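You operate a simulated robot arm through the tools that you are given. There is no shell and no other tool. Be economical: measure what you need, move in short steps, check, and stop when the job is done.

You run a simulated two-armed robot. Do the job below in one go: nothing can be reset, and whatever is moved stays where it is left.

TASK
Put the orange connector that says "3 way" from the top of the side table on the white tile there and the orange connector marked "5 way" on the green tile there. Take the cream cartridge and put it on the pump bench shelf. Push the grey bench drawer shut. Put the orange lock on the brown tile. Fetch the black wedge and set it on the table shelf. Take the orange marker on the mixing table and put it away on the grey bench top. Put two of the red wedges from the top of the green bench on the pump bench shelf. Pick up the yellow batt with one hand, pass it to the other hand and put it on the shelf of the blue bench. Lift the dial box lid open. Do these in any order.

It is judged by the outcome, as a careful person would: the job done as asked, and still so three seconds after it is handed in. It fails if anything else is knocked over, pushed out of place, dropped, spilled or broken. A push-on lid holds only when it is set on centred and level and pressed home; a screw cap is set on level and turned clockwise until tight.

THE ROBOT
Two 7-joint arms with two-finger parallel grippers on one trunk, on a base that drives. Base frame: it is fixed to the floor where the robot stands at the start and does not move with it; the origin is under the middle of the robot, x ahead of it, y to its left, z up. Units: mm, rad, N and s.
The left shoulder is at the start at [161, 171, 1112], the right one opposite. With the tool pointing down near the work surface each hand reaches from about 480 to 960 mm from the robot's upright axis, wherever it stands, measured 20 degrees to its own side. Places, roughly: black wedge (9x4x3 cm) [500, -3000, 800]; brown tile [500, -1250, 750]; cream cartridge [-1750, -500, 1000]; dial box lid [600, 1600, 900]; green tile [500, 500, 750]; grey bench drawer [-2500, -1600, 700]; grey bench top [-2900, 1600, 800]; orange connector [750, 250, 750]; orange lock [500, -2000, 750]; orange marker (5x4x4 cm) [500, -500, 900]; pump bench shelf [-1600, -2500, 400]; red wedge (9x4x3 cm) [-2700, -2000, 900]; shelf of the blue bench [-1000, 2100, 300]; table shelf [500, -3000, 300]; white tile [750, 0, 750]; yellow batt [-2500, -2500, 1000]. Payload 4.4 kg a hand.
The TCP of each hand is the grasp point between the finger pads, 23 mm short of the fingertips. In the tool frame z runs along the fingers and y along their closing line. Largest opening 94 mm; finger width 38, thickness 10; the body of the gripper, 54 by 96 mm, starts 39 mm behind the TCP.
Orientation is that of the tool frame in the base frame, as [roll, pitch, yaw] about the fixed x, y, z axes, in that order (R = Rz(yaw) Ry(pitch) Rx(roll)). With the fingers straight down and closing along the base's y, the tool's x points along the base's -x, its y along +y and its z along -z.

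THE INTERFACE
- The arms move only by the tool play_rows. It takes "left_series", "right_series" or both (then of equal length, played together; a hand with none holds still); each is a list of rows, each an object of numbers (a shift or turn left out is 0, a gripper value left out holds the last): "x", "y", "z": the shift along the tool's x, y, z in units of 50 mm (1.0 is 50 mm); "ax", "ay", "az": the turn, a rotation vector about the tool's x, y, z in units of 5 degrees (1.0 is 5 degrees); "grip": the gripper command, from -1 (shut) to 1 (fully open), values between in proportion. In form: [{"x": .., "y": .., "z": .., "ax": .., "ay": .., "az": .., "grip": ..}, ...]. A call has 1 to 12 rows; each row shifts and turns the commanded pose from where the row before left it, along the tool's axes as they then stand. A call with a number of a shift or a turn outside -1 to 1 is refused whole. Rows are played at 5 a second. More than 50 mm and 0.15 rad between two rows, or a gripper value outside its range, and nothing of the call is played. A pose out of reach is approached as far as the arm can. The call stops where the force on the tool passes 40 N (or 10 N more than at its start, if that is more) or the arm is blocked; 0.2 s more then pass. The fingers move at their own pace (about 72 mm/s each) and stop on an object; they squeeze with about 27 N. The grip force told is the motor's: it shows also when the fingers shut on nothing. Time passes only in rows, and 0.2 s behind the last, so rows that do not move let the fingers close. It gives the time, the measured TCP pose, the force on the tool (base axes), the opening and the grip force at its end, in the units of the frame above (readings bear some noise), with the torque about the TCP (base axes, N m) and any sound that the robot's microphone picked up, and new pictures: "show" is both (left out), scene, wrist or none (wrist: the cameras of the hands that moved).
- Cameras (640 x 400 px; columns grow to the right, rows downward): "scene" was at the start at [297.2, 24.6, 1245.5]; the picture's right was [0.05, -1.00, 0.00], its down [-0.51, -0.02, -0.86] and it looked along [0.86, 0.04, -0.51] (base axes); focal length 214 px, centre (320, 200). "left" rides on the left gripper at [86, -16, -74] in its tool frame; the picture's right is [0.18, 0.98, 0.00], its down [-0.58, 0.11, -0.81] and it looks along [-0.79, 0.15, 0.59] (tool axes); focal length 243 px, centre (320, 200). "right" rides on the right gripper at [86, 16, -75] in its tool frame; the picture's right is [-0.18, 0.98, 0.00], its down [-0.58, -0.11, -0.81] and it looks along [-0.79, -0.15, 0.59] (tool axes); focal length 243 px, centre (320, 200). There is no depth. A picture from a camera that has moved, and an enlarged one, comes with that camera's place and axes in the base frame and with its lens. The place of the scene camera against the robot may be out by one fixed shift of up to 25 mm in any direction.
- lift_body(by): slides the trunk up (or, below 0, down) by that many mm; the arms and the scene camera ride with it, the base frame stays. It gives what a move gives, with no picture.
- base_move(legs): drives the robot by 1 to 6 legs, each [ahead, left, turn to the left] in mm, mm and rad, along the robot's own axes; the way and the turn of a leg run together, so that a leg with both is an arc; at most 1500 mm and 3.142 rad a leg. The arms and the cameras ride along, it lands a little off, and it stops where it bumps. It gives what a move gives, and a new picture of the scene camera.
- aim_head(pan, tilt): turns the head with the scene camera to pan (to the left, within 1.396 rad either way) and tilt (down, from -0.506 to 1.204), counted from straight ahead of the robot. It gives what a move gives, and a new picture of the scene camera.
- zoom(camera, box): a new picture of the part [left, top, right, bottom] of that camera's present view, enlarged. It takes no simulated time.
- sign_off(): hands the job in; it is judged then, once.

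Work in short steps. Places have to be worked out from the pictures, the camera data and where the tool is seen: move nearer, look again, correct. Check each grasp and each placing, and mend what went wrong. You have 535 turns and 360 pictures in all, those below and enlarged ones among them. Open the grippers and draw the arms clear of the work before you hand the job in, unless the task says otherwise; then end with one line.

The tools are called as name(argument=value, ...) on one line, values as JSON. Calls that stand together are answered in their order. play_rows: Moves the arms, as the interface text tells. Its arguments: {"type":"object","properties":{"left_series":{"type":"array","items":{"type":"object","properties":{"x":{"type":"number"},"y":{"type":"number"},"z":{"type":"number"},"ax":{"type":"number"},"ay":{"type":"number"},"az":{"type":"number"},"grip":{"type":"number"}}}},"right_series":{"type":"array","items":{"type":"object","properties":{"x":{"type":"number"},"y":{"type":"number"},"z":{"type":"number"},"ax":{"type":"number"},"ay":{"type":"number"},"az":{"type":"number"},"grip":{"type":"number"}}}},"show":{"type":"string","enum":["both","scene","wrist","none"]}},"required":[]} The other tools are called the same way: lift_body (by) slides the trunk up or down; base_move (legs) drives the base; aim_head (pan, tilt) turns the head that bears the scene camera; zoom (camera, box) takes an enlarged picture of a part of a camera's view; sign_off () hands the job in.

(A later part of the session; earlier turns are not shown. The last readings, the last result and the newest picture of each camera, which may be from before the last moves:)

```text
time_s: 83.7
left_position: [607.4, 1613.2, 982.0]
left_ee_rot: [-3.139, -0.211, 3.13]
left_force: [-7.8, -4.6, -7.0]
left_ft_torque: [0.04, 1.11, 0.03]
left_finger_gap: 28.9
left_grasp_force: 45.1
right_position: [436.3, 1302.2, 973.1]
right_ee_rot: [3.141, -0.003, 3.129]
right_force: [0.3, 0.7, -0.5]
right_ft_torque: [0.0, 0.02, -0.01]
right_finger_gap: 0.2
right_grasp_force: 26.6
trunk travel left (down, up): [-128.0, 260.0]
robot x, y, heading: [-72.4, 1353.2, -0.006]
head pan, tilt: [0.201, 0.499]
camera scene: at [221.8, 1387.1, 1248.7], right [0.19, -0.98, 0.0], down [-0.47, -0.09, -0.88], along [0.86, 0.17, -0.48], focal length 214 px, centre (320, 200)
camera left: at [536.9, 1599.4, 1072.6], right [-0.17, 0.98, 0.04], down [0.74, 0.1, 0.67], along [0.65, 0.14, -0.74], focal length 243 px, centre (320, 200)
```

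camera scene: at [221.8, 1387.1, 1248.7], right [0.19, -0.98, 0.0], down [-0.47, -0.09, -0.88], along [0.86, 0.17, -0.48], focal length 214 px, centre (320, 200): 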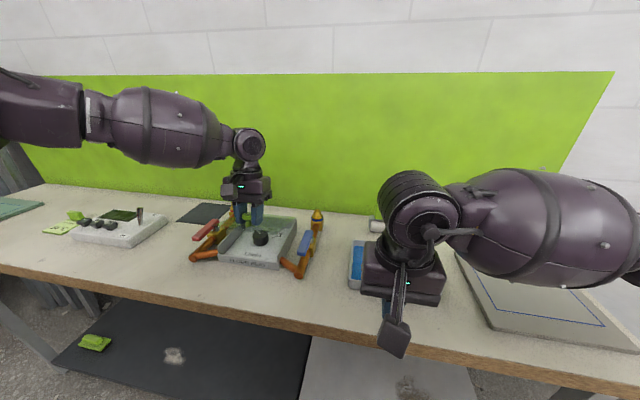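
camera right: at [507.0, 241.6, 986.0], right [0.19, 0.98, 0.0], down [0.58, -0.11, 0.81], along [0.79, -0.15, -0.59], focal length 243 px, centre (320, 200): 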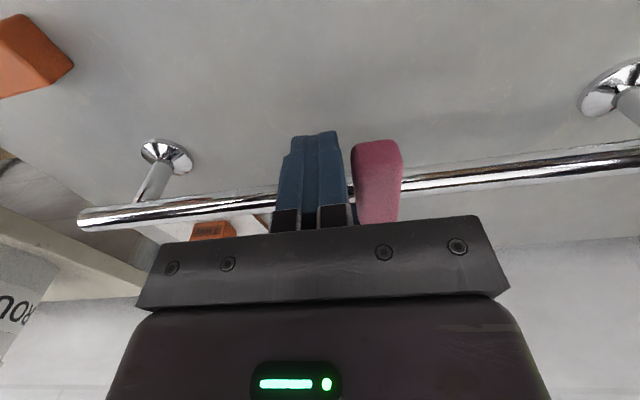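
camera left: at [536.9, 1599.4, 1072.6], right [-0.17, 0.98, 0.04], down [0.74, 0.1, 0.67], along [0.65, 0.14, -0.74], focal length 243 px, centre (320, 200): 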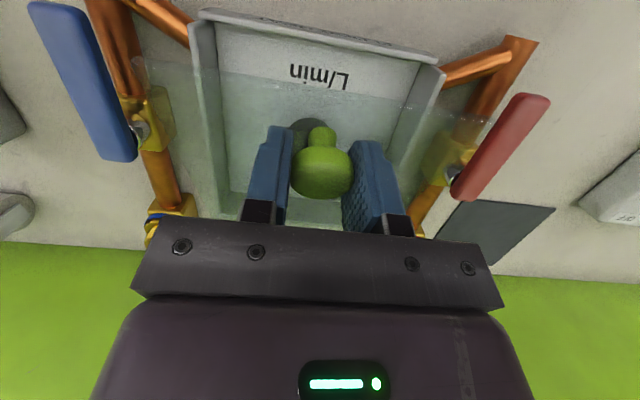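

The lid is hinging open at the back as expected. I'll continue the arc to about 50°, with a slightly larger radius.

play_rows(left_series=[{"x": -0.067, "z": -0.3, "ay": 0.6}, {"x": -0.1, "z": -0.226, "ay": 0.6}, {"x": -0.108, "z": -0.224, "ay": 0.6}, {"x": -0.117, "z": -0.22, "ay": 0.6}, {"x": -0.123, "z": -0.217, "ay": 0.6}, {"x": -0.133, "z": -0.21, "ay": 0.6}, {}], show="both")

```text
time_s: 84.5
left_position: [615.5, 1615.5, 994.8]
left_ee_rot: [-3.133, -0.281, 3.126]
left_force: [5.8, -8.2, -12.3]
left_ft_torque: [0.39, 0.62, 0.6]
left_finger_gap: 29.2
left_grasp_force: 45.3
left hand out of reach, approached as far as the arm can: row 2, 3
right_position: [435.7, 1302.0, 973.8]
right_ee_rot: [-3.141, -0.002, 3.129]
right_force: [-0.6, 0.7, 0.4]
right_ft_torque: [-0.03, -0.03, 0.0]
right_finger_gap: 0.0
right_grasp_force: 27.4
trunk travel left (down, up): [-128.0, 260.0]
robot x, y, heading: [-74.9, 1347.7, -0.008]
head pan, tilt: [0.201, 0.499]
stopped in row 3 (left hand): the force on the tool passed its limit at 61 N (the readings are from after the stop); the commanded pose is now the measured one
camera scene: at [223.2, 1387.1, 1248.3], right [0.19, -0.98, 0.0], down [-0.47, -0.09, -0.88], along [0.86, 0.17, -0.48], focal length 214 px, centre (320, 200)
camera left: at [553.0, 1599.9, 1091.1], right [-0.16, 0.99, 0.04], down [0.78, 0.1, 0.61], along [0.6, 0.13, -0.79], focal length 243 px, centre (320, 200)
```

scene: 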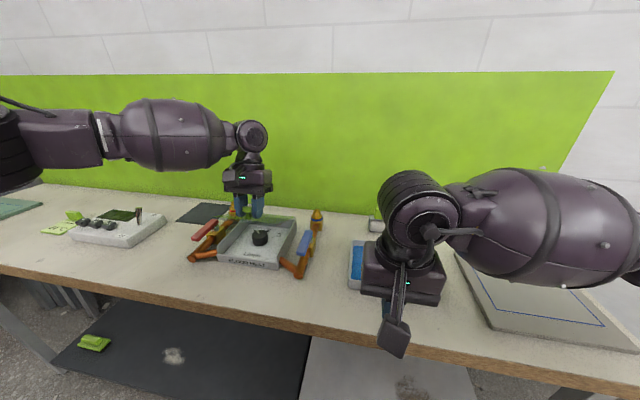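
left: 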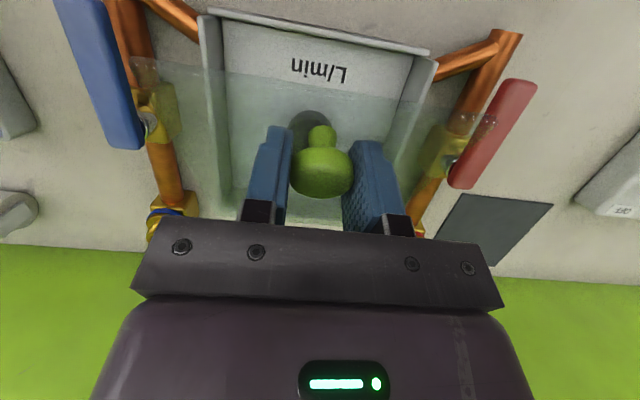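

The tilt hit a joint limit with the lid near 25°. I'll continue the arc without further tilt and let the round knob turn between the pads.

play_rows(left_series=[{"x": -0.097, "z": -0.228}, {"x": -0.115, "z": -0.22}, {"x": -0.135, "z": -0.21}, {"x": -0.151, "z": -0.198}, {}], show="wrist")

```text
time_s: 85.7
left_position: [615.0, 1613.4, 995.9]
left_ee_rot: [-3.134, -0.282, 3.124]
left_force: [4.6, -11.4, -19.0]
left_ft_torque: [-0.09, 1.5, 0.19]
left_finger_gap: 29.4
left_grasp_force: 45.6
left hand out of reach, approached as far as the arm can: row 1, 2, 3, 4
right_position: [436.4, 1302.4, 972.1]
right_ee_rot: [-3.141, -0.003, 3.131]
right_force: [0.1, -0.1, -0.1]
right_ft_torque: [-0.01, -0.03, 0.0]
right_finger_gap: 0.0
right_grasp_force: 27.1
trunk travel left (down, up): [-128.0, 260.0]
robot x, y, heading: [-74.3, 1350.9, -0.007]
head pan, tilt: [0.201, 0.499]
camera left: at [553.4, 1600.0, 1091.7], right [-0.16, 0.99, 0.04], down [0.78, 0.1, 0.61], along [0.6, 0.13, -0.79], focal length 243 px, centre (320, 200)
```

left: 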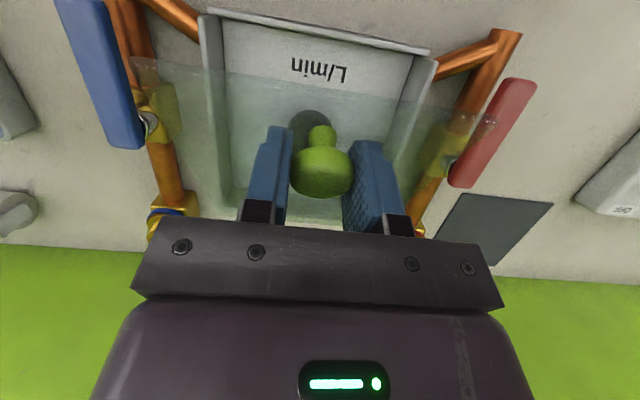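

The left arm can't go further in this posture, but it holds the lid open about 25°. I'll bring the right hand in with fingers pitched forward to push the lid up from underneath, starting by pitching it 60°.

play_rows(right_series=[{"ay": -1}, {"ay": -1}, {"ay": -1}, {"ay": -1}, {"ay": -1}, {"ay": -1}, {"ay": -1}, {"ay": -1}, {"ay": -1}, {"ay": -1}, {"ay": -1}, {"ay": -1}], show="scene")

```text
time_s: 88.3
left_position: [617.1, 1612.8, 997.4]
left_ee_rot: [-3.134, -0.283, 3.127]
left_force: [6.8, -14.3, -17.9]
left_ft_torque: [-0.3, 1.03, 0.15]
left_finger_gap: 29.2
left_grasp_force: 44.9
right_position: [446.1, 1310.8, 970.0]
right_ee_rot: [3.139, 1.045, 3.13]
right_force: [1.0, 0.3, 0.3]
right_ft_torque: [0.0, 0.04, 0.02]
right_finger_gap: 0.0
right_grasp_force: 26.9
right hand out of reach, approached as far as the arm can: row 10, 11
trunk travel left (down, up): [-128.0, 260.0]
robot x, y, heading: [-74.7, 1354.1, -0.012]
head pan, tilt: [0.201, 0.499]
camera scene: at [224.1, 1385.7, 1248.1], right [0.19, -0.98, 0.0], down [-0.47, -0.09, -0.88], along [0.86, 0.17, -0.48], focal length 214 px, centre (320, 200)
```

scene: 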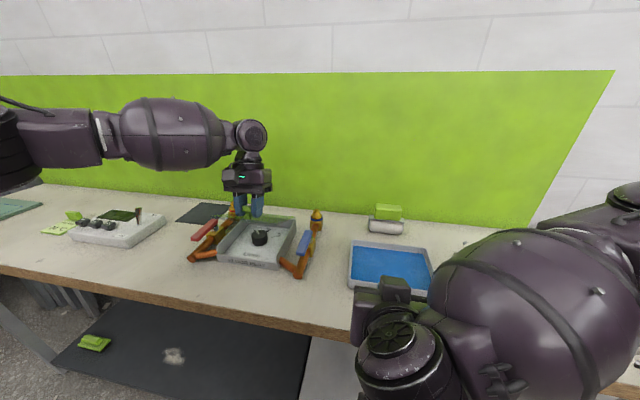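

The right hand is pitched. The blue valve lever is near y≈1475 and the box starts at y≈1530, so I'll slide the right hand left to y≈1560, staying in front of the box at x≈446.

play_rows(right_series=[{"y": 0.83, "x": -0.06, "z": -0.03}, {"y": 0.83, "x": -0.06, "z": -0.03}, {"y": 0.83, "x": -0.06, "z": -0.03}, {"y": 0.83, "x": -0.06, "z": -0.03}, {"y": 0.83, "x": -0.06, "z": -0.03}, {"y": 0.83, "x": -0.06, "z": -0.03}, {}], show="both")

```text
time_s: 89.9
left_position: [616.9, 1614.8, 996.3]
left_ee_rot: [-3.134, -0.279, 3.126]
left_force: [13.1, -15.1, -12.3]
left_ft_torque: [-0.15, 0.14, 0.25]
left_finger_gap: 29.4
left_grasp_force: 45.8
right_position: [454.1, 1553.9, 991.2]
right_ee_rot: [3.137, 1.045, 3.114]
right_force: [0.5, -0.2, -0.2]
right_ft_torque: [-0.01, -0.01, -0.02]
right_finger_gap: 0.0
right_grasp_force: 27.1
trunk travel left (down, up): [-128.0, 260.0]
robot x, y, heading: [-74.1, 1350.1, -0.011]
head pan, tilt: [0.201, 0.499]
camera scene: at [224.1, 1385.7, 1248.1], right [0.19, -0.98, 0.0], down [-0.47, -0.09, -0.88], along [0.86, 0.17, -0.48], focal length 214 px, centre (320, 200)
camera right: at [348.0, 1572.7, 952.7], right [0.12, 0.98, 0.16], down [-0.41, -0.1, 0.91], along [0.91, -0.17, 0.39], focal length 243 px, centre (320, 200)
```

scene: 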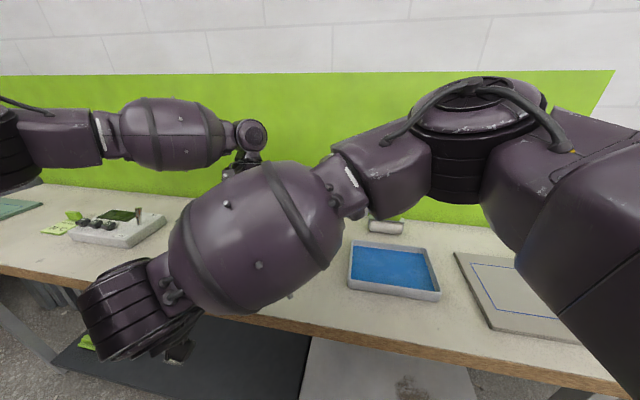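
right: 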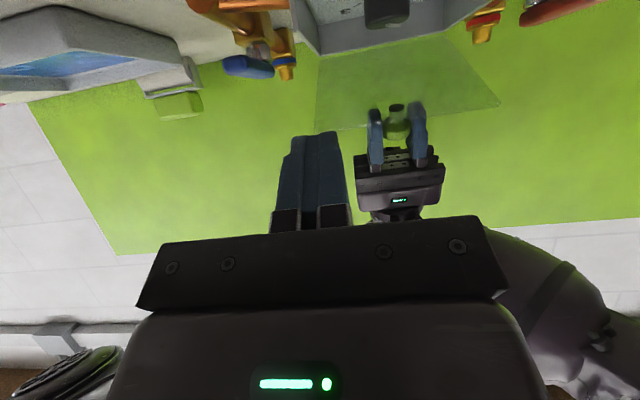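

The wrist view shows the lid's raised front edge at z≈977, spanning y 1538–1690. I'll lower the right hand a bit and slide the fingertips under the lid's right front.

play_rows(right_series=[{"x": 0.6, "z": 0.36, "y": 0.15}, {"x": -0.33, "z": 0.57}, {"x": -0.33, "z": 0.57}, {"x": -0.33, "z": 0.57}, {}], show="wrist")

```text
time_s: 91.1
left_position: [616.9, 1614.6, 997.1]
left_ee_rot: [-3.133, -0.279, 3.127]
left_force: [14.6, -15.5, -10.9]
left_ft_torque: [-0.17, -0.27, -0.01]
left_finger_gap: 29.3
left_grasp_force: 44.7
right_position: [550.9, 1563.3, 959.8]
right_ee_rot: [3.13, 1.046, 3.116]
right_force: [0.3, 0.6, -0.4]
right_ft_torque: [0.02, -0.01, 0.01]
right_finger_gap: 0.0
right_grasp_force: 26.9
trunk travel left (down, up): [-128.0, 260.0]
robot x, y, heading: [-77.4, 1355.2, -0.008]
head pan, tilt: [0.201, 0.499]
camera right: at [444.5, 1581.3, 921.2], right [0.11, 0.98, 0.17], down [-0.41, -0.11, 0.91], along [0.91, -0.17, 0.39], focal length 243 px, centre (320, 200)
```

right: 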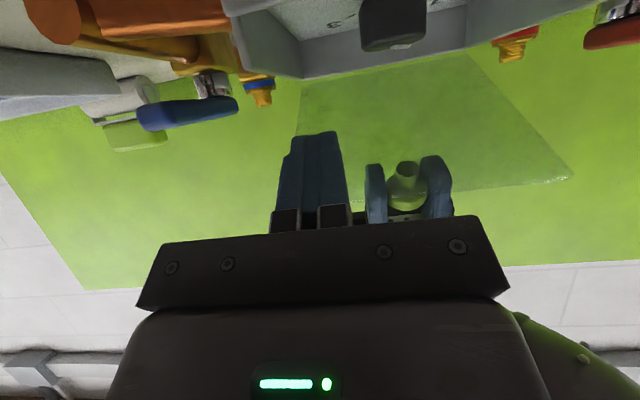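

The fingertips are under the lid. I'll raise the right hand gently until it supports the lid.

play_rows(right_series=[{"x": -0.13, "z": -0.075}, {"x": -0.13, "z": -0.075}, {"x": -0.13, "z": -0.075}, {}], show="none")

```text
time_s: 92.1
left_position: [616.8, 1614.5, 997.3]
left_ee_rot: [-3.137, -0.28, 3.125]
left_force: [16.3, -14.4, -9.9]
left_ft_torque: [-0.16, -0.35, -0.01]
left_finger_gap: 29.7
left_grasp_force: 45.1
right_position: [546.2, 1564.3, 978.6]
right_ee_rot: [3.14, 1.044, 3.132]
right_force: [-0.3, -0.8, -0.3]
right_ft_torque: [-0.03, -0.02, -0.02]
right_finger_gap: 0.0
right_grasp_force: 27.2
trunk travel left (down, up): [-128.0, 260.0]
robot x, y, heading: [-74.6, 1347.2, -0.009]
head pan, tilt: [0.201, 0.499]
```

No contact yet, so I'll go a little further forward and up.

play_rows(right_series=[{"x": -0.12, "z": 0.21}, {"x": -0.09, "z": -0.05}, {"x": -0.09, "z": -0.05}, {}], show="wrist")

```text
time_s: 92.5
left_position: [615.8, 1614.0, 996.0]
left_ee_rot: [-3.134, -0.278, 3.126]
left_force: [2.2, -6.5, -5.3]
left_ft_torque: [0.34, 0.3, 0.83]
left_finger_gap: 29.4
left_grasp_force: 45.2
right_position: [548.3, 1566.0, 978.1]
right_ee_rot: [-3.14, 1.04, 3.138]
right_force: [0.3, 0.2, 0.3]
right_ft_torque: [0.0, -0.02, -0.01]
right_finger_gap: 0.1
right_grasp_force: 27.1
trunk travel left (down, up): [-128.0, 260.0]
robot x, y, heading: [-72.4, 1352.7, -0.011]
head pan, tilt: [0.201, 0.499]
stopped in row 1 (left hand): the force on the tool passed its limit at 50 N (the readings are from after the stop); the commanded pose is now the measured one
camera right: at [442.6, 1582.1, 940.8], right [0.1, 0.98, 0.16], down [-0.4, -0.11, 0.91], along [0.91, -0.15, 0.38], focal length 243 px, centre (320, 200)
```

right: 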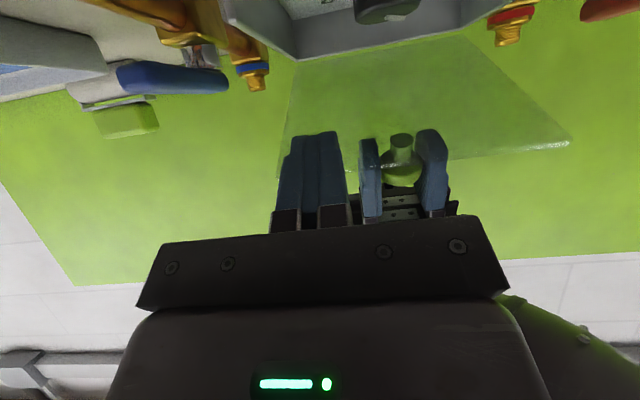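

The stop came from stress in the left hand's hold, which has now reset. I'll repeat the right-hand move forward and up.

play_rows(right_series=[{"x": -0.12, "z": 0.21}, {"x": -0.09, "z": -0.05}, {"x": -0.09, "z": -0.05}, {"x": -0.09, "z": -0.05}, {}], show="none")

```text
time_s: 92.8
left_position: [615.6, 1613.8, 996.4]
left_ee_rot: [-3.137, -0.274, 3.126]
left_force: [-3.5, -3.6, -1.8]
left_ft_torque: [0.38, 0.19, 0.63]
left_finger_gap: 29.4
left_grasp_force: 45.4
right_position: [549.1, 1565.3, 979.5]
right_ee_rot: [-3.136, 1.037, -3.138]
right_force: [-2.4, 0.2, 1.4]
right_ft_torque: [0.0, -0.04, -0.01]
right_finger_gap: 0.0
right_grasp_force: 26.7
trunk travel left (down, up): [-128.0, 260.0]
robot x, y, heading: [-77.4, 1348.5, -0.016]
head pan, tilt: [0.201, 0.499]
stopped in row 1 (right hand): the force on the tool passed its limit at 55 N (the readings are from after the stop); the commanded pose is now the measured one
```

The tip met the lid's front edge. I'll drop 10 mm, go forward under it, then rise.

play_rows(right_series=[{"x": 0.17, "z": 0.1}, {"x": -0.1, "z": 0.17}, {"x": -0.1, "z": 0.17}, {}], show="both")

```text
time_s: 93.3
left_position: [615.3, 1614.3, 995.6]
left_ee_rot: [-3.135, -0.27, 3.125]
left_force: [-5.0, -0.4, 4.9]
left_ft_torque: [0.11, -0.41, 0.35]
left_finger_gap: 29.3
left_grasp_force: 44.8
right_position: [546.0, 1567.3, 973.9]
right_ee_rot: [3.14, 1.044, -3.141]
right_force: [-6.2, -3.8, 4.7]
right_ft_torque: [0.01, -0.14, -0.1]
right_finger_gap: 0.0
right_grasp_force: 27.0
trunk travel left (down, up): [-128.0, 260.0]
robot x, y, heading: [-73.4, 1350.3, -0.014]
head pan, tilt: [0.201, 0.499]
stopped in row 2 (right hand): the force on the tool passed its limit at 50 N (the readings are from after the stop); the commanded pose is now the measured one
camera scene: at [219.2, 1385.0, 1249.6], right [0.19, -0.98, 0.0], down [-0.47, -0.09, -0.88], along [0.86, 0.16, -0.48], focal length 214 px, centre (320, 200)
camera right: at [440.8, 1582.8, 936.7], right [0.09, 0.98, 0.16], down [-0.4, -0.11, 0.91], along [0.91, -0.15, 0.39], focal length 243 px, centre (320, 200)
```

scene: 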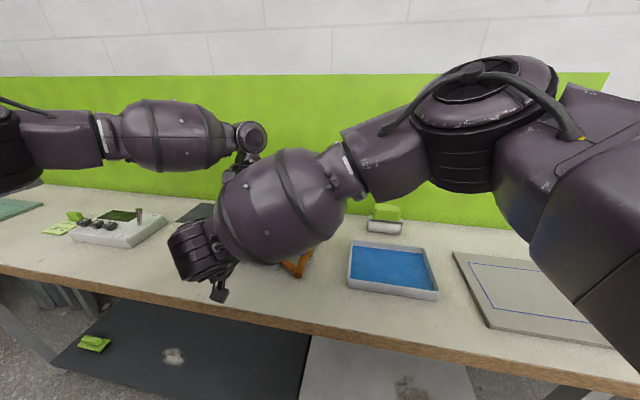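
right: 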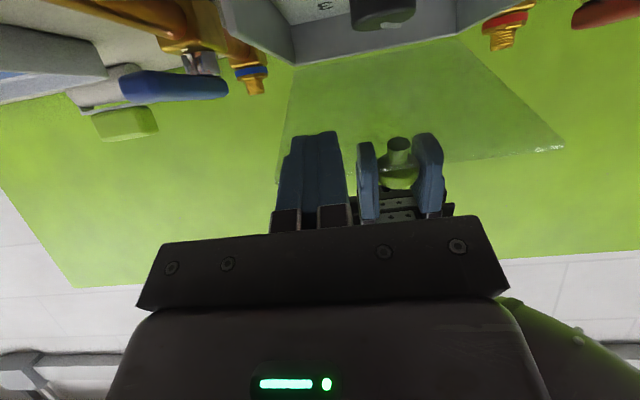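

The finger's 38 mm width sticks up 16 mm when pitched, so its upper edge is catching the lid. I'll back off, drop 22 mm, go 35 mm forward under the lid, then rise.

play_rows(right_series=[{"x": 0.1, "z": -0.17}, {"x": 0.38, "z": 0.22}, {"x": -0.18, "z": 0.31}, {"x": -0.17, "z": 0.3}, {}], show="wrist")

```text
time_s: 94.3
left_position: [615.4, 1614.4, 994.1]
left_ee_rot: [-3.134, -0.267, 3.124]
left_force: [3.0, -5.2, 4.6]
left_ft_torque: [0.47, 0.57, 0.38]
left_finger_gap: 29.2
left_grasp_force: 45.5
right_position: [564.9, 1566.5, 962.6]
right_ee_rot: [3.107, 1.043, 3.111]
right_force: [-27.1, 3.0, 3.8]
right_ft_torque: [-0.12, -0.48, -0.16]
right_finger_gap: 0.0
right_grasp_force: 26.9
trunk travel left (down, up): [-128.0, 260.0]
robot x, y, heading: [-75.6, 1352.0, -0.011]
head pan, tilt: [0.201, 0.499]
stopped in row 4 (right hand): the force on the tool passed its limit at 56 N (the readings are from after the stop); the commanded pose is now the measured one
camera right: at [458.8, 1583.6, 925.4], right [0.1, 0.98, 0.18], down [-0.4, -0.12, 0.91], along [0.91, -0.16, 0.38], focal length 243 px, centre (320, 200)
```

right: 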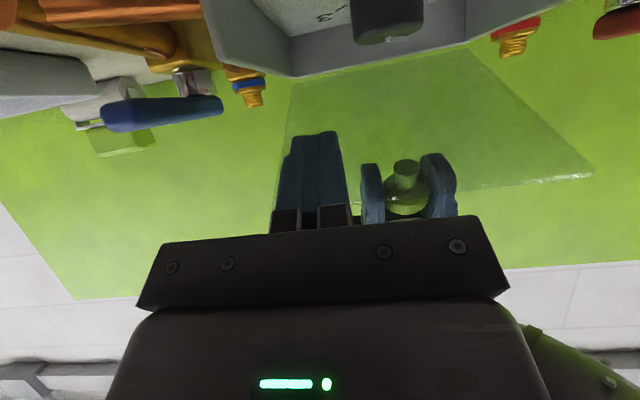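

The right fingers are now wedged against the lid's underside. I'll release the knob with the left hand and lift it straight away, leaving the lid resting on the right fingers.

play_rows(left_series=[{"grip": 0.3}, {"grip": 0.3}, {"z": -0.4}, {"z": -0.6}, {"z": -0.8}, {"z": -0.8}, {}], show="both")

```text
time_s: 95.9
left_position: [630.0, 1636.0, 1086.2]
left_ee_rot: [-3.134, -0.266, 3.128]
left_force: [-0.6, -0.6, 0.3]
left_ft_torque: [-0.01, 0.01, -0.01]
left_finger_gap: 61.1
left_grasp_force: 0.1
left hand out of reach, approached as far as the arm can: row 3, 4, 5, 6
right_position: [567.0, 1567.1, 964.4]
right_ee_rot: [3.107, 1.047, 3.105]
right_force: [-28.6, -2.0, 13.7]
right_ft_torque: [0.0, -0.61, -0.11]
right_finger_gap: 0.0
right_grasp_force: 26.9
trunk travel left (down, up): [-128.0, 260.0]
robot x, y, heading: [-77.4, 1353.3, -0.01]
head pan, tilt: [0.201, 0.499]
camera scene: at [217.4, 1385.2, 1249.7], right [0.19, -0.98, 0.0], down [-0.47, -0.09, -0.88], along [0.86, 0.16, -0.48], focal length 214 px, centre (320, 200)
camera left: at [565.6, 1622.2, 1180.7], right [-0.17, 0.99, 0.04], down [0.77, 0.1, 0.62], along [0.61, 0.14, -0.78], focal length 243 px, centre (320, 200)
```

scene: 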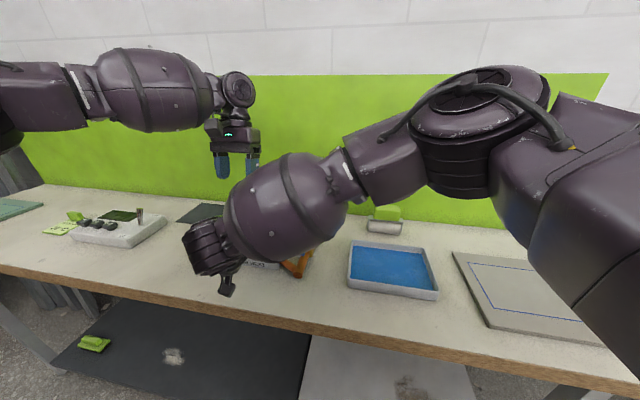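
left: 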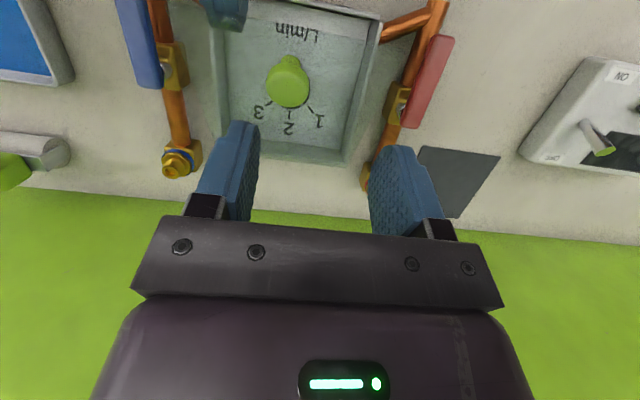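

I need to see whether the lid is still propped. I'll zoom both wrist cameras.

zoom(camera="left", box=[130, 0, 450, 200])

zoom(camera="right", box=[160, 0, 640, 300])

```text
2.00 times, centred on (290, 100) of left
camera zoom: at [565.6, 1622.2, 1180.7], right [-0.17, 0.99, 0.04], down [0.77, 0.1, 0.62], along [0.61, 0.14, -0.78], focal length 485 px, centre (380, 400)
```

zoom: 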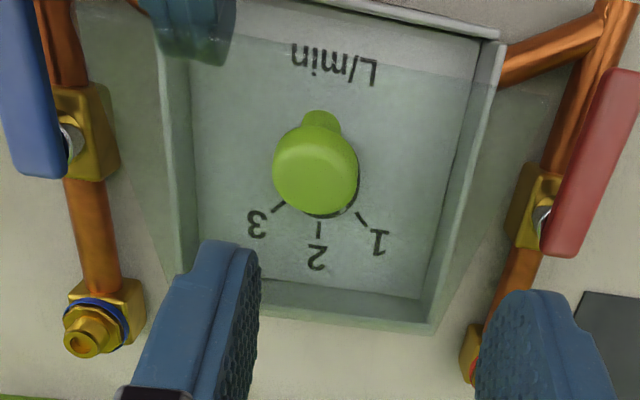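

```text
1.33 times, centred on (400, 150) of right
camera zoom: at [460.0, 1584.0, 926.6], right [0.1, 0.98, 0.18], down [-0.41, -0.12, 0.9], along [0.91, -0.16, 0.39], focal length 324 px, centre (213, 267)
```

zoom: 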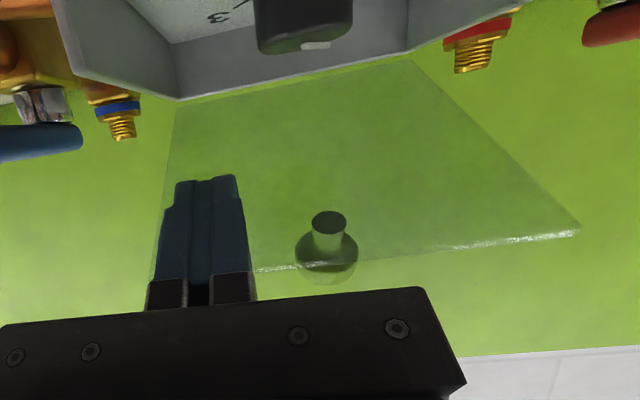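

The lid is still propped on the right finger. I'll clear the left hand to the left and back first.

play_rows(left_series=[{"x": 0.4, "y": 0.8}, {"x": 0.5, "y": 0.8}, {"x": 0.5, "y": 0.8}, {"x": 0.5, "y": 0.8}, {"x": 0.5, "y": 0.6}], show="none")

play_rows(right_series=[{"x": -0.4, "z": 0.02}, {"x": -0.41, "z": 0.02}, {"x": -0.37, "z": 0.12}, {"x": -0.37, "z": 0.11}, {}], show="both")

```text
time_s: 97.1
left_position: [516.9, 1826.7, 1119.3]
left_ee_rot: [-3.134, -0.265, 3.12]
left_force: [-0.2, -0.2, 0.7]
left_ft_torque: [0.0, 0.02, 0.0]
left_finger_gap: 61.1
left_grasp_force: 0.1
right_position: [566.2, 1567.6, 963.9]
right_ee_rot: [3.108, 1.046, 3.108]
right_force: [-31.3, 4.6, 15.4]
right_ft_torque: [-0.16, -0.71, -0.05]
right_finger_gap: 0.1
right_grasp_force: 26.7
trunk travel left (down, up): [-128.0, 260.0]
robot x, y, heading: [-76.1, 1352.2, -0.01]
head pan, tilt: [0.201, 0.499]
```

```text
time_s: 98.3
left_position: [520.9, 1827.8, 1115.7]
left_ee_rot: [-3.135, -0.271, 3.124]
left_force: [-0.7, 0.5, -0.1]
left_ft_torque: [-0.01, -0.02, -0.01]
left_finger_gap: 61.0
left_grasp_force: 0.1
right_position: [618.4, 1566.1, 1021.4]
right_ee_rot: [3.112, 1.041, 3.114]
right_force: [-0.9, -0.6, 0.1]
right_ft_torque: [0.02, 0.01, -0.01]
right_finger_gap: 0.2
right_grasp_force: 26.6
trunk travel left (down, up): [-128.0, 260.0]
robot x, y, heading: [-76.0, 1353.1, -0.01]
head pan, tilt: [0.201, 0.499]
camera scene: at [221.2, 1385.8, 1248.7], right [0.19, -0.98, 0.0], down [-0.47, -0.09, -0.88], along [0.86, 0.16, -0.48], focal length 214 px, centre (320, 200)
camera right: at [512.4, 1582.8, 983.3], right [0.1, 0.98, 0.17], down [-0.4, -0.12, 0.91], along [0.91, -0.16, 0.38], focal length 243 px, centre (320, 200)
```

scene: 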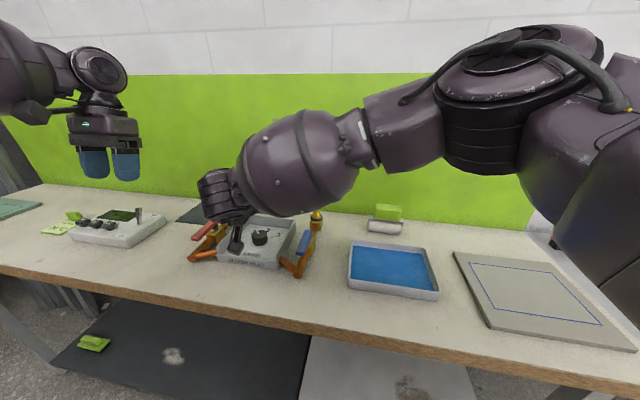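
right: 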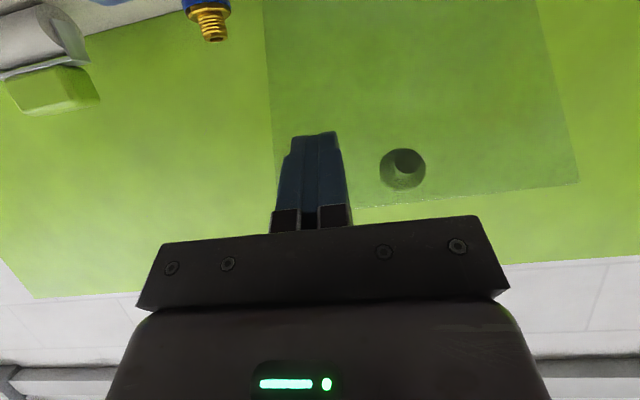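

The lid is rising freely. I'll continue the arc toward and past vertical.

play_rows(right_series=[{"x": -0.33, "z": 0.21}, {"x": -0.33, "z": 0.21}, {"x": -0.265, "z": 0.285}, {"x": -0.265, "z": 0.285}, {"x": -0.18, "z": 0.345}, {}], show="both")

```text
time_s: 99.7
left_position: [520.5, 1826.9, 1115.9]
left_ee_rot: [-3.134, -0.27, 3.124]
left_force: [0.4, -0.6, -1.1]
left_ft_torque: [-0.02, 0.01, -0.03]
left_finger_gap: 61.5
left_grasp_force: 0.1
right_position: [711.5, 1566.0, 1047.8]
right_ee_rot: [3.113, 1.043, 3.115]
right_force: [0.4, -0.7, 0.0]
right_ft_torque: [-0.01, 0.0, 0.0]
right_finger_gap: 0.0
right_grasp_force: 26.9
trunk travel left (down, up): [-128.0, 260.0]
robot x, y, heading: [-81.0, 1350.6, -0.007]
head pan, tilt: [0.201, 0.499]
camera scene: at [221.1, 1385.8, 1248.8], right [0.19, -0.98, 0.0], down [-0.47, -0.09, -0.88], along [0.86, 0.16, -0.48], focal length 214 px, centre (320, 200)
camera right: at [604.5, 1582.7, 1009.9], right [0.1, 0.98, 0.17], down [-0.4, -0.12, 0.91], along [0.91, -0.16, 0.38], focal length 243 px, centre (320, 200)
```

scene: 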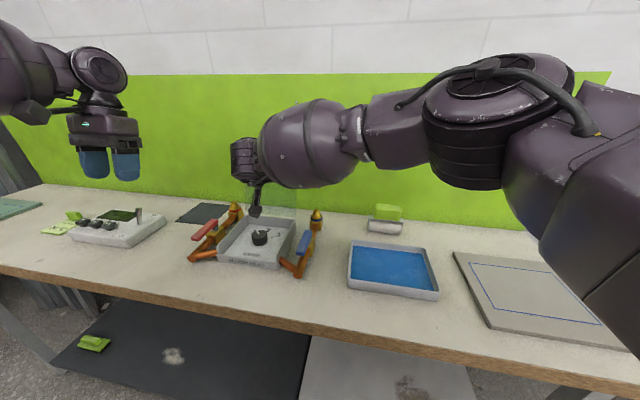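
right: 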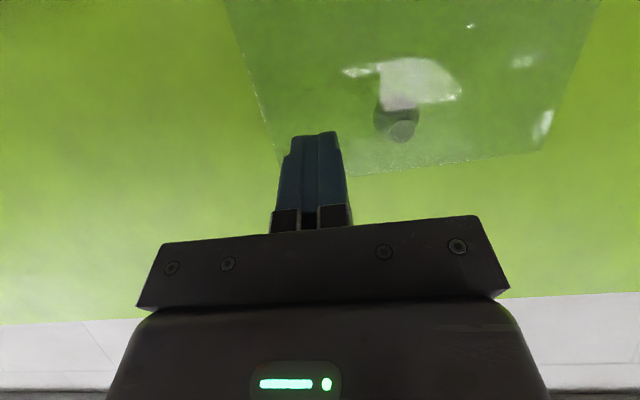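

The lid is around vertical. I'll push a bit further so it leans past vertical, then look.

play_rows(right_series=[{"x": -0.18, "z": 0.345}, {"x": -0.13, "z": 0.5}, {}, {}], show="wrist")

zoom(camera="scene", box=[170, 120, 370, 290])

```text
time_s: 100.2
left_position: [516.4, 1824.4, 1119.9]
left_ee_rot: [-3.136, -0.265, 3.123]
left_force: [-0.5, -0.6, -0.5]
left_ft_torque: [0.01, -0.01, -0.03]
left_finger_gap: 61.1
left_grasp_force: 0.0
right_position: [727.7, 1565.8, 1050.6]
right_ee_rot: [3.105, 1.038, 3.115]
right_force: [-29.0, -9.9, 8.6]
right_ft_torque: [-0.2, -0.42, -0.21]
right_finger_gap: 0.0
right_grasp_force: 27.2
trunk travel left (down, up): [-128.0, 260.0]
robot x, y, heading: [-77.4, 1349.7, -0.013]
head pan, tilt: [0.201, 0.499]
stopped in row 2 (right hand): the force on the tool passed its limit at 60 N (the readings are from after the stop); the commanded pose is now the measured one
camera right: at [621.4, 1583.7, 1012.6], right [0.09, 0.98, 0.18], down [-0.4, -0.13, 0.91], along [0.91, -0.15, 0.38], focal length 243 px, centre (320, 200)
```

right: 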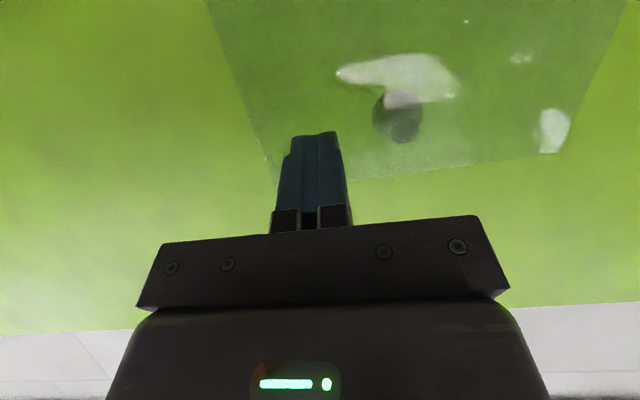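

```text
2.35 times, centred on (270, 205) of scene
camera zoom: at [215.9, 1383.7, 1250.6], right [0.19, -0.98, 0.0], down [-0.47, -0.09, -0.88], along [0.86, 0.16, -0.48], focal length 505 px, centre (438, 188)
```

zoom: 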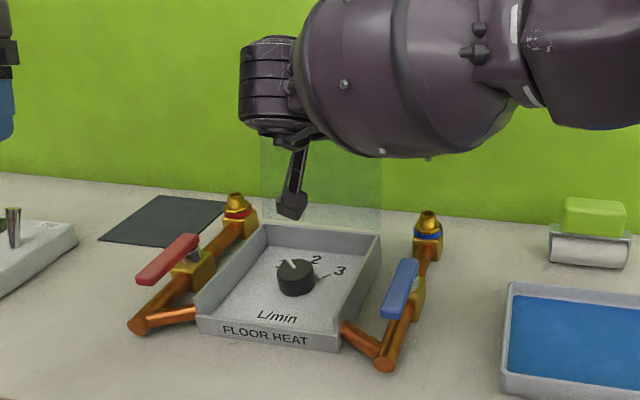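

The lid is upright against its stop. I'll draw the right hand back toward the robot and check that the lid stays open.

play_rows(right_series=[{"x": 0.3, "z": -0.5}, {"x": 0.4, "z": -0.7}, {"x": 0.4, "z": -0.7}, {"x": 0.4, "z": -0.7}, {"x": 0.4, "z": -0.7}, {}, {}], show="scene")

zoom(camera="scene", box=[170, 120, 370, 290])

```text
time_s: 101.8
left_position: [520.6, 1826.0, 1116.1]
left_ee_rot: [-3.133, -0.269, 3.122]
left_force: [-0.8, 0.4, 1.5]
left_ft_torque: [0.02, -0.01, 0.0]
left_finger_gap: 61.1
left_grasp_force: 0.0
right_position: [542.5, 1566.8, 1046.2]
right_ee_rot: [3.108, 1.034, 3.118]
right_force: [0.6, 0.4, 0.7]
right_ft_torque: [0.0, 0.0, 0.02]
right_finger_gap: 0.0
right_grasp_force: 27.3
trunk travel left (down, up): [-128.0, 260.0]
robot x, y, heading: [-75.2, 1350.7, -0.016]
head pan, tilt: [0.201, 0.499]
camera scene: at [220.8, 1385.5, 1248.7], right [0.19, -0.98, 0.0], down [-0.47, -0.09, -0.88], along [0.86, 0.16, -0.48], focal length 214 px, centre (320, 200)
```

scene: 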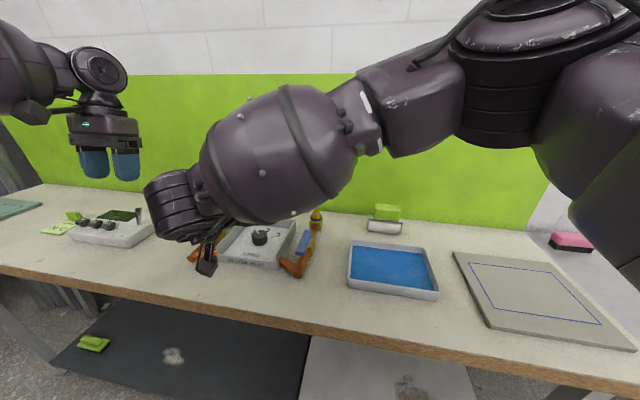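

```text
2.35 times, centred on (270, 205) of scene
camera zoom: at [220.8, 1385.5, 1248.7], right [0.19, -0.98, 0.0], down [-0.47, -0.09, -0.88], along [0.86, 0.16, -0.48], focal length 505 px, centre (438, 188)
```

zoom: 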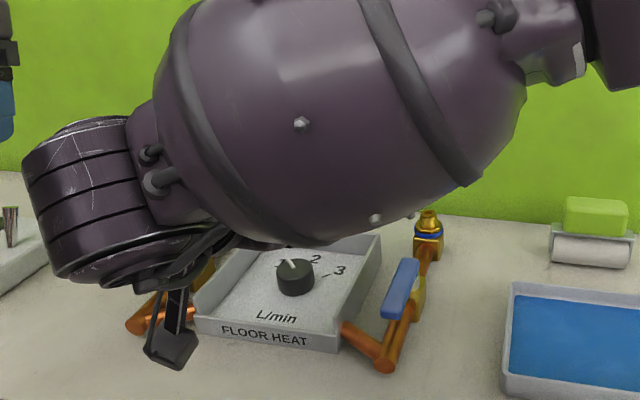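

The lid stays open. I'll back the base off 200 mm and return both tools to pointing down.

base_move(legs=[[-170, 0, 0.013]])

play_rows(right_series=[{"ay": 1, "y": -0.8}, {"ay": 1, "y": -0.8}, {"ay": 1, "y": -0.8}, {"ay": 1, "y": -0.8}, {"ay": 1, "y": -0.8}, {"ay": 1, "y": -0.8}, {"ay": 1}, {"ay": 1}, {"ay": 1}, {"ay": 1}, {"ay": 1}, {"ay": 0.85}], left_series=[{"ay": -1}, {"ay": -1}, {"ay": -1}, {"ay": -0.1}, {}, {}, {}, {}, {}, {}, {}, {}], show="scene")

```text
time_s: 103.3
left_position: [347.1, 1834.6, 1116.1]
left_ee_rot: [-3.134, -0.27, 3.134]
left_force: [0.0, -0.3, 0.3]
left_ft_torque: [-0.02, -0.04, 0.01]
left_finger_gap: 61.1
left_grasp_force: 0.1
right_position: [372.6, 1574.3, 1044.0]
right_ee_rot: [3.109, 1.033, 3.13]
right_force: [0.3, 0.0, 1.0]
right_ft_torque: [-0.02, 0.02, 0.02]
right_finger_gap: 0.2
right_grasp_force: 27.1
trunk travel left (down, up): [-128.0, 260.0]
robot x, y, heading: [-240.8, 1351.3, -0.007]
head pan, tilt: [0.201, 0.499]
camera scene: at [53.0, 1390.0, 1248.6], right [0.2, -0.98, 0.0], down [-0.47, -0.09, -0.88], along [0.86, 0.17, -0.48], focal length 214 px, centre (320, 200)
```

scene: 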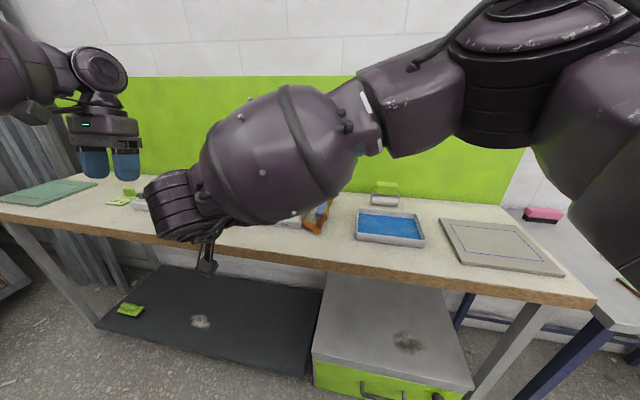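

```text
time_s: 105.9
left_position: [348.7, 1834.7, 1115.0]
left_ee_rot: [-3.135, 0.002, 3.137]
left_force: [-0.1, 1.2, 0.1]
left_ft_torque: [0.0, -0.01, 0.0]
left_finger_gap: 61.1
left_grasp_force: 0.2
right_position: [376.0, 1334.5, 1040.7]
right_ee_rot: [3.126, -0.003, -3.125]
right_force: [0.3, -0.7, -1.2]
right_ft_torque: [-0.02, -0.01, -0.01]
right_finger_gap: 0.0
right_grasp_force: 27.1
trunk travel left (down, up): [-128.0, 260.0]
robot x, y, heading: [-242.1, 1351.2, 0.0]
head pan, tilt: [0.201, 0.499]
camera scene: at [53.6, 1390.0, 1248.5], right [0.2, -0.98, 0.0], down [-0.47, -0.09, -0.88], along [0.86, 0.17, -0.48], focal length 214 px, centre (320, 200)
```

scene: 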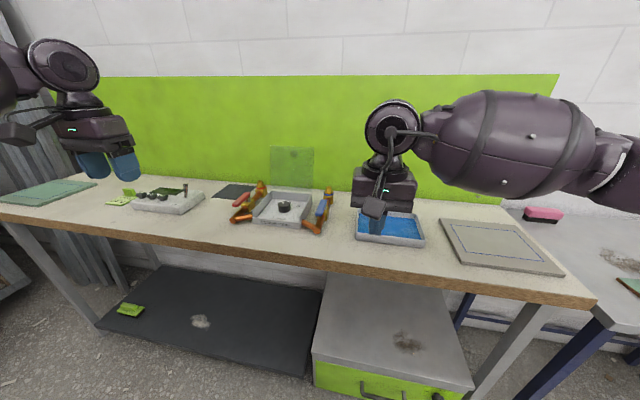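

The lid is open and holding. Next is the orange marker on the mixing table, around (500, -500). I'll drive right along the aisle.

base_move(legs=[[0, -1400, 0], [0, -400, 0]])

aim_head(pan=-0.1, tilt=0.55)

```text
time_s: 121.8
left_position: [312.7, 29.0, 1116.4]
left_ee_rot: [-3.134, 0.0, 3.089]
left_force: [0.5, 0.1, 0.3]
left_ft_torque: [-0.01, 0.01, -0.01]
left_finger_gap: 61.1
left_grasp_force: 0.0
right_position: [318.4, -470.0, 1040.6]
right_ee_rot: [3.123, -0.001, 3.11]
right_force: [0.0, 0.1, -0.3]
right_ft_torque: [0.05, -0.03, 0.0]
right_finger_gap: 0.2
right_grasp_force: 26.6
trunk travel left (down, up): [-128.0, 260.0]
robot x, y, heading: [-300.9, -427.7, -0.049]
head pan, tilt: [0.201, 0.499]
camera scene: at [-3.0, -399.9, 1248.7], right [0.15, -0.99, 0.0], down [-0.47, -0.07, -0.88], along [0.87, 0.13, -0.48], focal length 214 px, centre (320, 200)
```

scene: 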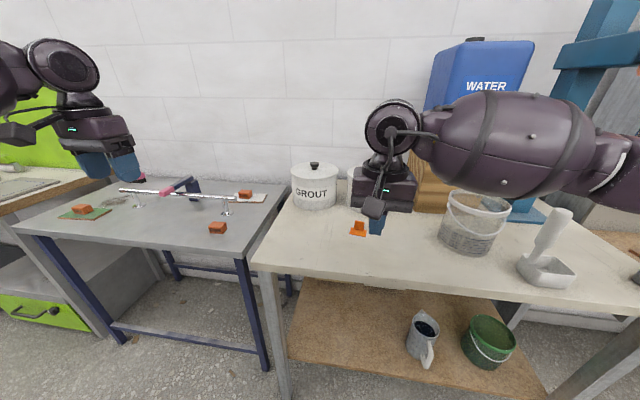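

```text
time_s: 122.6
left_position: [312.1, 29.2, 1115.8]
left_ee_rot: [-3.136, 0.001, 3.089]
left_force: [-0.1, 0.4, -0.1]
left_ft_torque: [0.01, 0.02, -0.01]
left_finger_gap: 61.0
left_grasp_force: 0.1
right_position: [317.6, -470.7, 1040.7]
right_ee_rot: [3.125, -0.002, 3.11]
right_force: [0.2, 0.4, 0.1]
right_ft_torque: [-0.02, 0.01, -0.04]
right_finger_gap: 0.0
right_grasp_force: 26.9
trunk travel left (down, up): [-128.0, 260.0]
robot x, y, heading: [-301.3, -426.2, -0.045]
head pan, tilt: [-0.099, 0.55]
camera scene: at [-4.1, -426.7, 1244.1], right [-0.15, -0.99, 0.0], down [-0.52, 0.08, -0.85], along [0.84, -0.13, -0.52], focal length 214 px, centre (320, 200)
```

scene: 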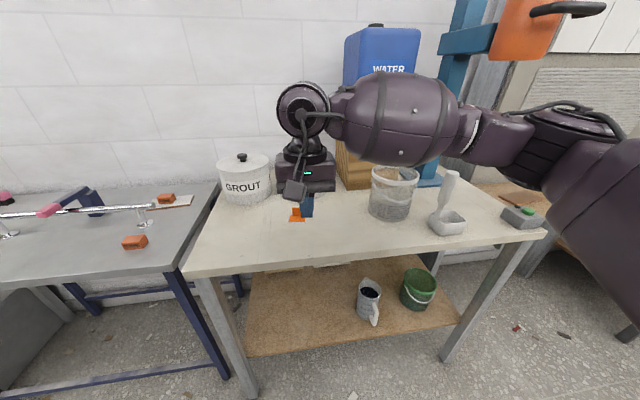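

The orange marker sits near (517, -455). I'll drive in closer with the base a bit to its left, then zoom.

base_move(legs=[[180, 150, 0.045]])

zoom(camera="scene", box=[320, 200, 480, 300])

```text
time_s: 124.5
left_position: [476.1, 202.2, 1115.3]
left_ee_rot: [-3.134, -0.001, 3.135]
left_force: [0.4, -0.6, -1.2]
left_ft_torque: [-0.02, 0.04, 0.0]
left_finger_gap: 60.8
left_grasp_force: 0.1
right_position: [503.9, -297.3, 1041.1]
right_ee_rot: [3.124, -0.002, -3.128]
right_force: [0.7, 0.9, 0.3]
right_ft_torque: [0.01, -0.01, 0.02]
right_finger_gap: 0.2
right_grasp_force: 26.7
trunk travel left (down, up): [-128.0, 260.0]
robot x, y, heading: [-116.1, -278.2, -0.006]
head pan, tilt: [-0.099, 0.55]
camera scene: at [180.9, -268.4, 1244.1], right [-0.1, -0.99, 0.0], down [-0.52, 0.05, -0.85], along [0.85, -0.09, -0.52], focal length 214 px, centre (320, 200)
```

scene: 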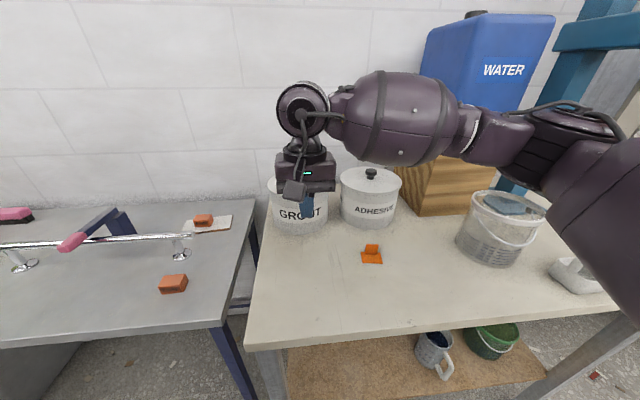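

```text
4.00 times, centred on (400, 250) of scene
camera zoom: at [180.9, -268.4, 1244.1], right [-0.1, -0.99, 0.0], down [-0.52, 0.05, -0.85], along [0.85, -0.09, -0.52], focal length 858 px, centre (0, 0)
```

zoom: 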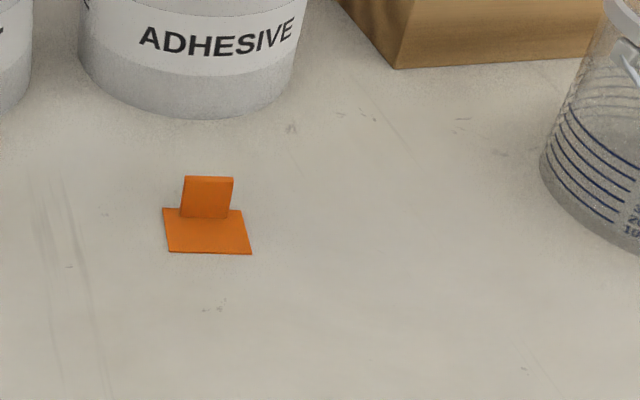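

The marker is an L: a flat plate with an upright tab about 30 mm wide in y. I triangulate it near (589, -465, 830). I'll open the right hand and move above it for a wrist view.

play_rows(right_series=[{"x": -0.27, "y": -0.66, "z": 0.3, "grip": 0.4}, {"x": -0.27, "y": -0.66, "z": 0.3}, {"x": -0.27, "y": -0.66, "z": 0.3}, {"x": -0.27, "y": -0.66, "z": 0.3}, {"x": -0.27, "y": -0.66, "z": 0.3}, {}], show="wrist")

```text
time_s: 125.9
left_position: [475.3, 201.6, 1115.5]
left_ee_rot: [-3.135, -0.001, 3.135]
left_force: [0.1, 0.5, -0.1]
left_ft_torque: [0.0, 0.01, -0.01]
left_finger_gap: 61.1
left_grasp_force: 0.1
right_position: [569.8, -458.6, 963.7]
right_ee_rot: [3.125, 0.0, -3.128]
right_force: [-0.5, 0.2, 0.1]
right_ft_torque: [-0.04, 0.01, 0.0]
right_finger_gap: 65.9
right_grasp_force: 0.2
trunk travel left (down, up): [-128.0, 260.0]
robot x, y, heading: [-118.5, -279.9, -0.005]
head pan, tilt: [-0.099, 0.55]
camera right: at [485.3, -445.8, 1038.0], right [0.17, 0.99, 0.02], down [0.58, -0.11, 0.8], along [0.79, -0.13, -0.59], focal length 243 px, centre (320, 200)
```

right: 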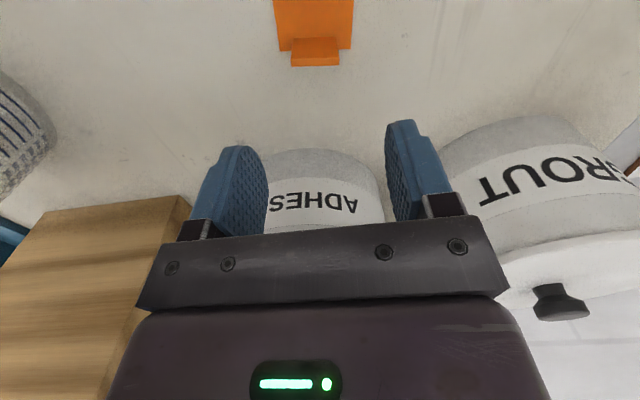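

The marker tab works out to about (553, -459, ~865). I'll shift back and lower 40 mm to refine.

play_rows(right_series=[{"x": 0.34, "z": 0.4}, {"z": 0.4}, {}], show="wrist")

```text
time_s: 126.7
left_position: [475.2, 201.9, 1116.5]
left_ee_rot: [-3.134, -0.001, 3.133]
left_force: [0.2, -0.1, 0.6]
left_ft_torque: [0.02, -0.01, 0.03]
left_finger_gap: 61.1
left_grasp_force: 0.1
right_position: [555.4, -459.0, 924.1]
right_ee_rot: [3.126, -0.001, -3.127]
right_force: [1.1, 0.0, -0.2]
right_ft_torque: [-0.01, 0.05, -0.04]
right_finger_gap: 65.9
right_grasp_force: 0.1
trunk travel left (down, up): [-128.0, 260.0]
robot x, y, heading: [-115.7, -279.4, -0.004]
head pan, tilt: [-0.099, 0.55]
camera right: at [469.8, -446.1, 997.1], right [0.17, 0.99, 0.02], down [0.58, -0.11, 0.8], along [0.79, -0.13, -0.59], focal length 243 px, centre (320, 200)
```

right: 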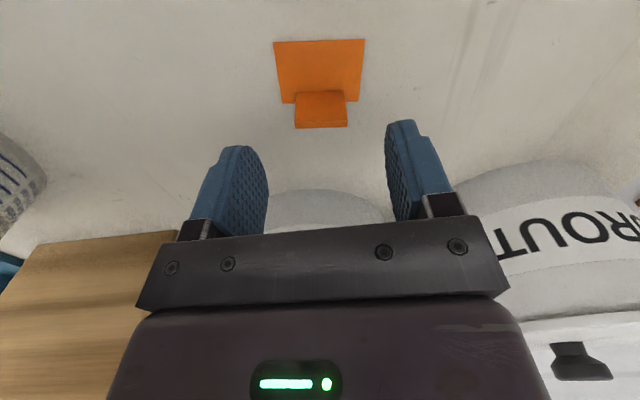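

The tab top is near z≈878 and the plate top near 848. I'll descend to TCP z≈877 and grip the tab by its side edges.

play_rows(right_series=[{"z": 0.4, "x": -0.03}, {"z": 0.4}, {"z": 0.14}, {}, {"grip": -1}, {"grip": -1}, {"grip": -1}], show="wrist")

```text
time_s: 128.3
left_position: [476.8, 201.0, 1115.7]
left_ee_rot: [-3.135, 0.001, 3.134]
left_force: [0.4, 0.0, -0.4]
left_ft_torque: [0.03, -0.03, -0.02]
left_finger_gap: 61.2
left_grasp_force: 0.0
right_position: [558.1, -460.7, 875.9]
right_ee_rot: [3.124, 0.001, -3.127]
right_force: [-0.9, -0.1, 1.5]
right_ft_torque: [-0.06, 0.02, -0.02]
right_finger_gap: 25.9
right_grasp_force: 27.2
trunk travel left (down, up): [-128.0, 260.0]
robot x, y, heading: [-116.0, -277.5, -0.003]
head pan, tilt: [-0.099, 0.55]
camera right: at [472.4, -445.8, 950.3], right [0.17, 0.99, 0.02], down [0.58, -0.11, 0.8], along [0.79, -0.13, -0.59], focal length 243 px, centre (320, 200)
```

right: 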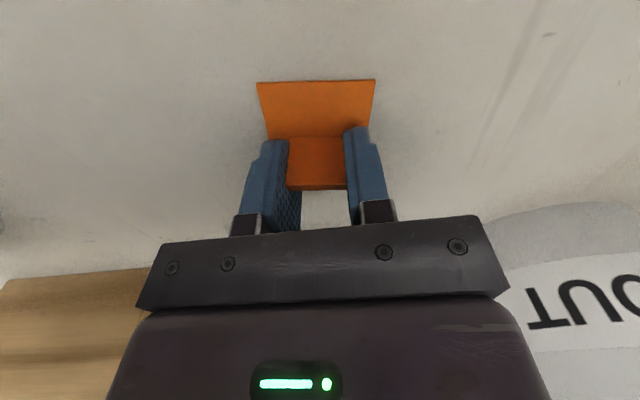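

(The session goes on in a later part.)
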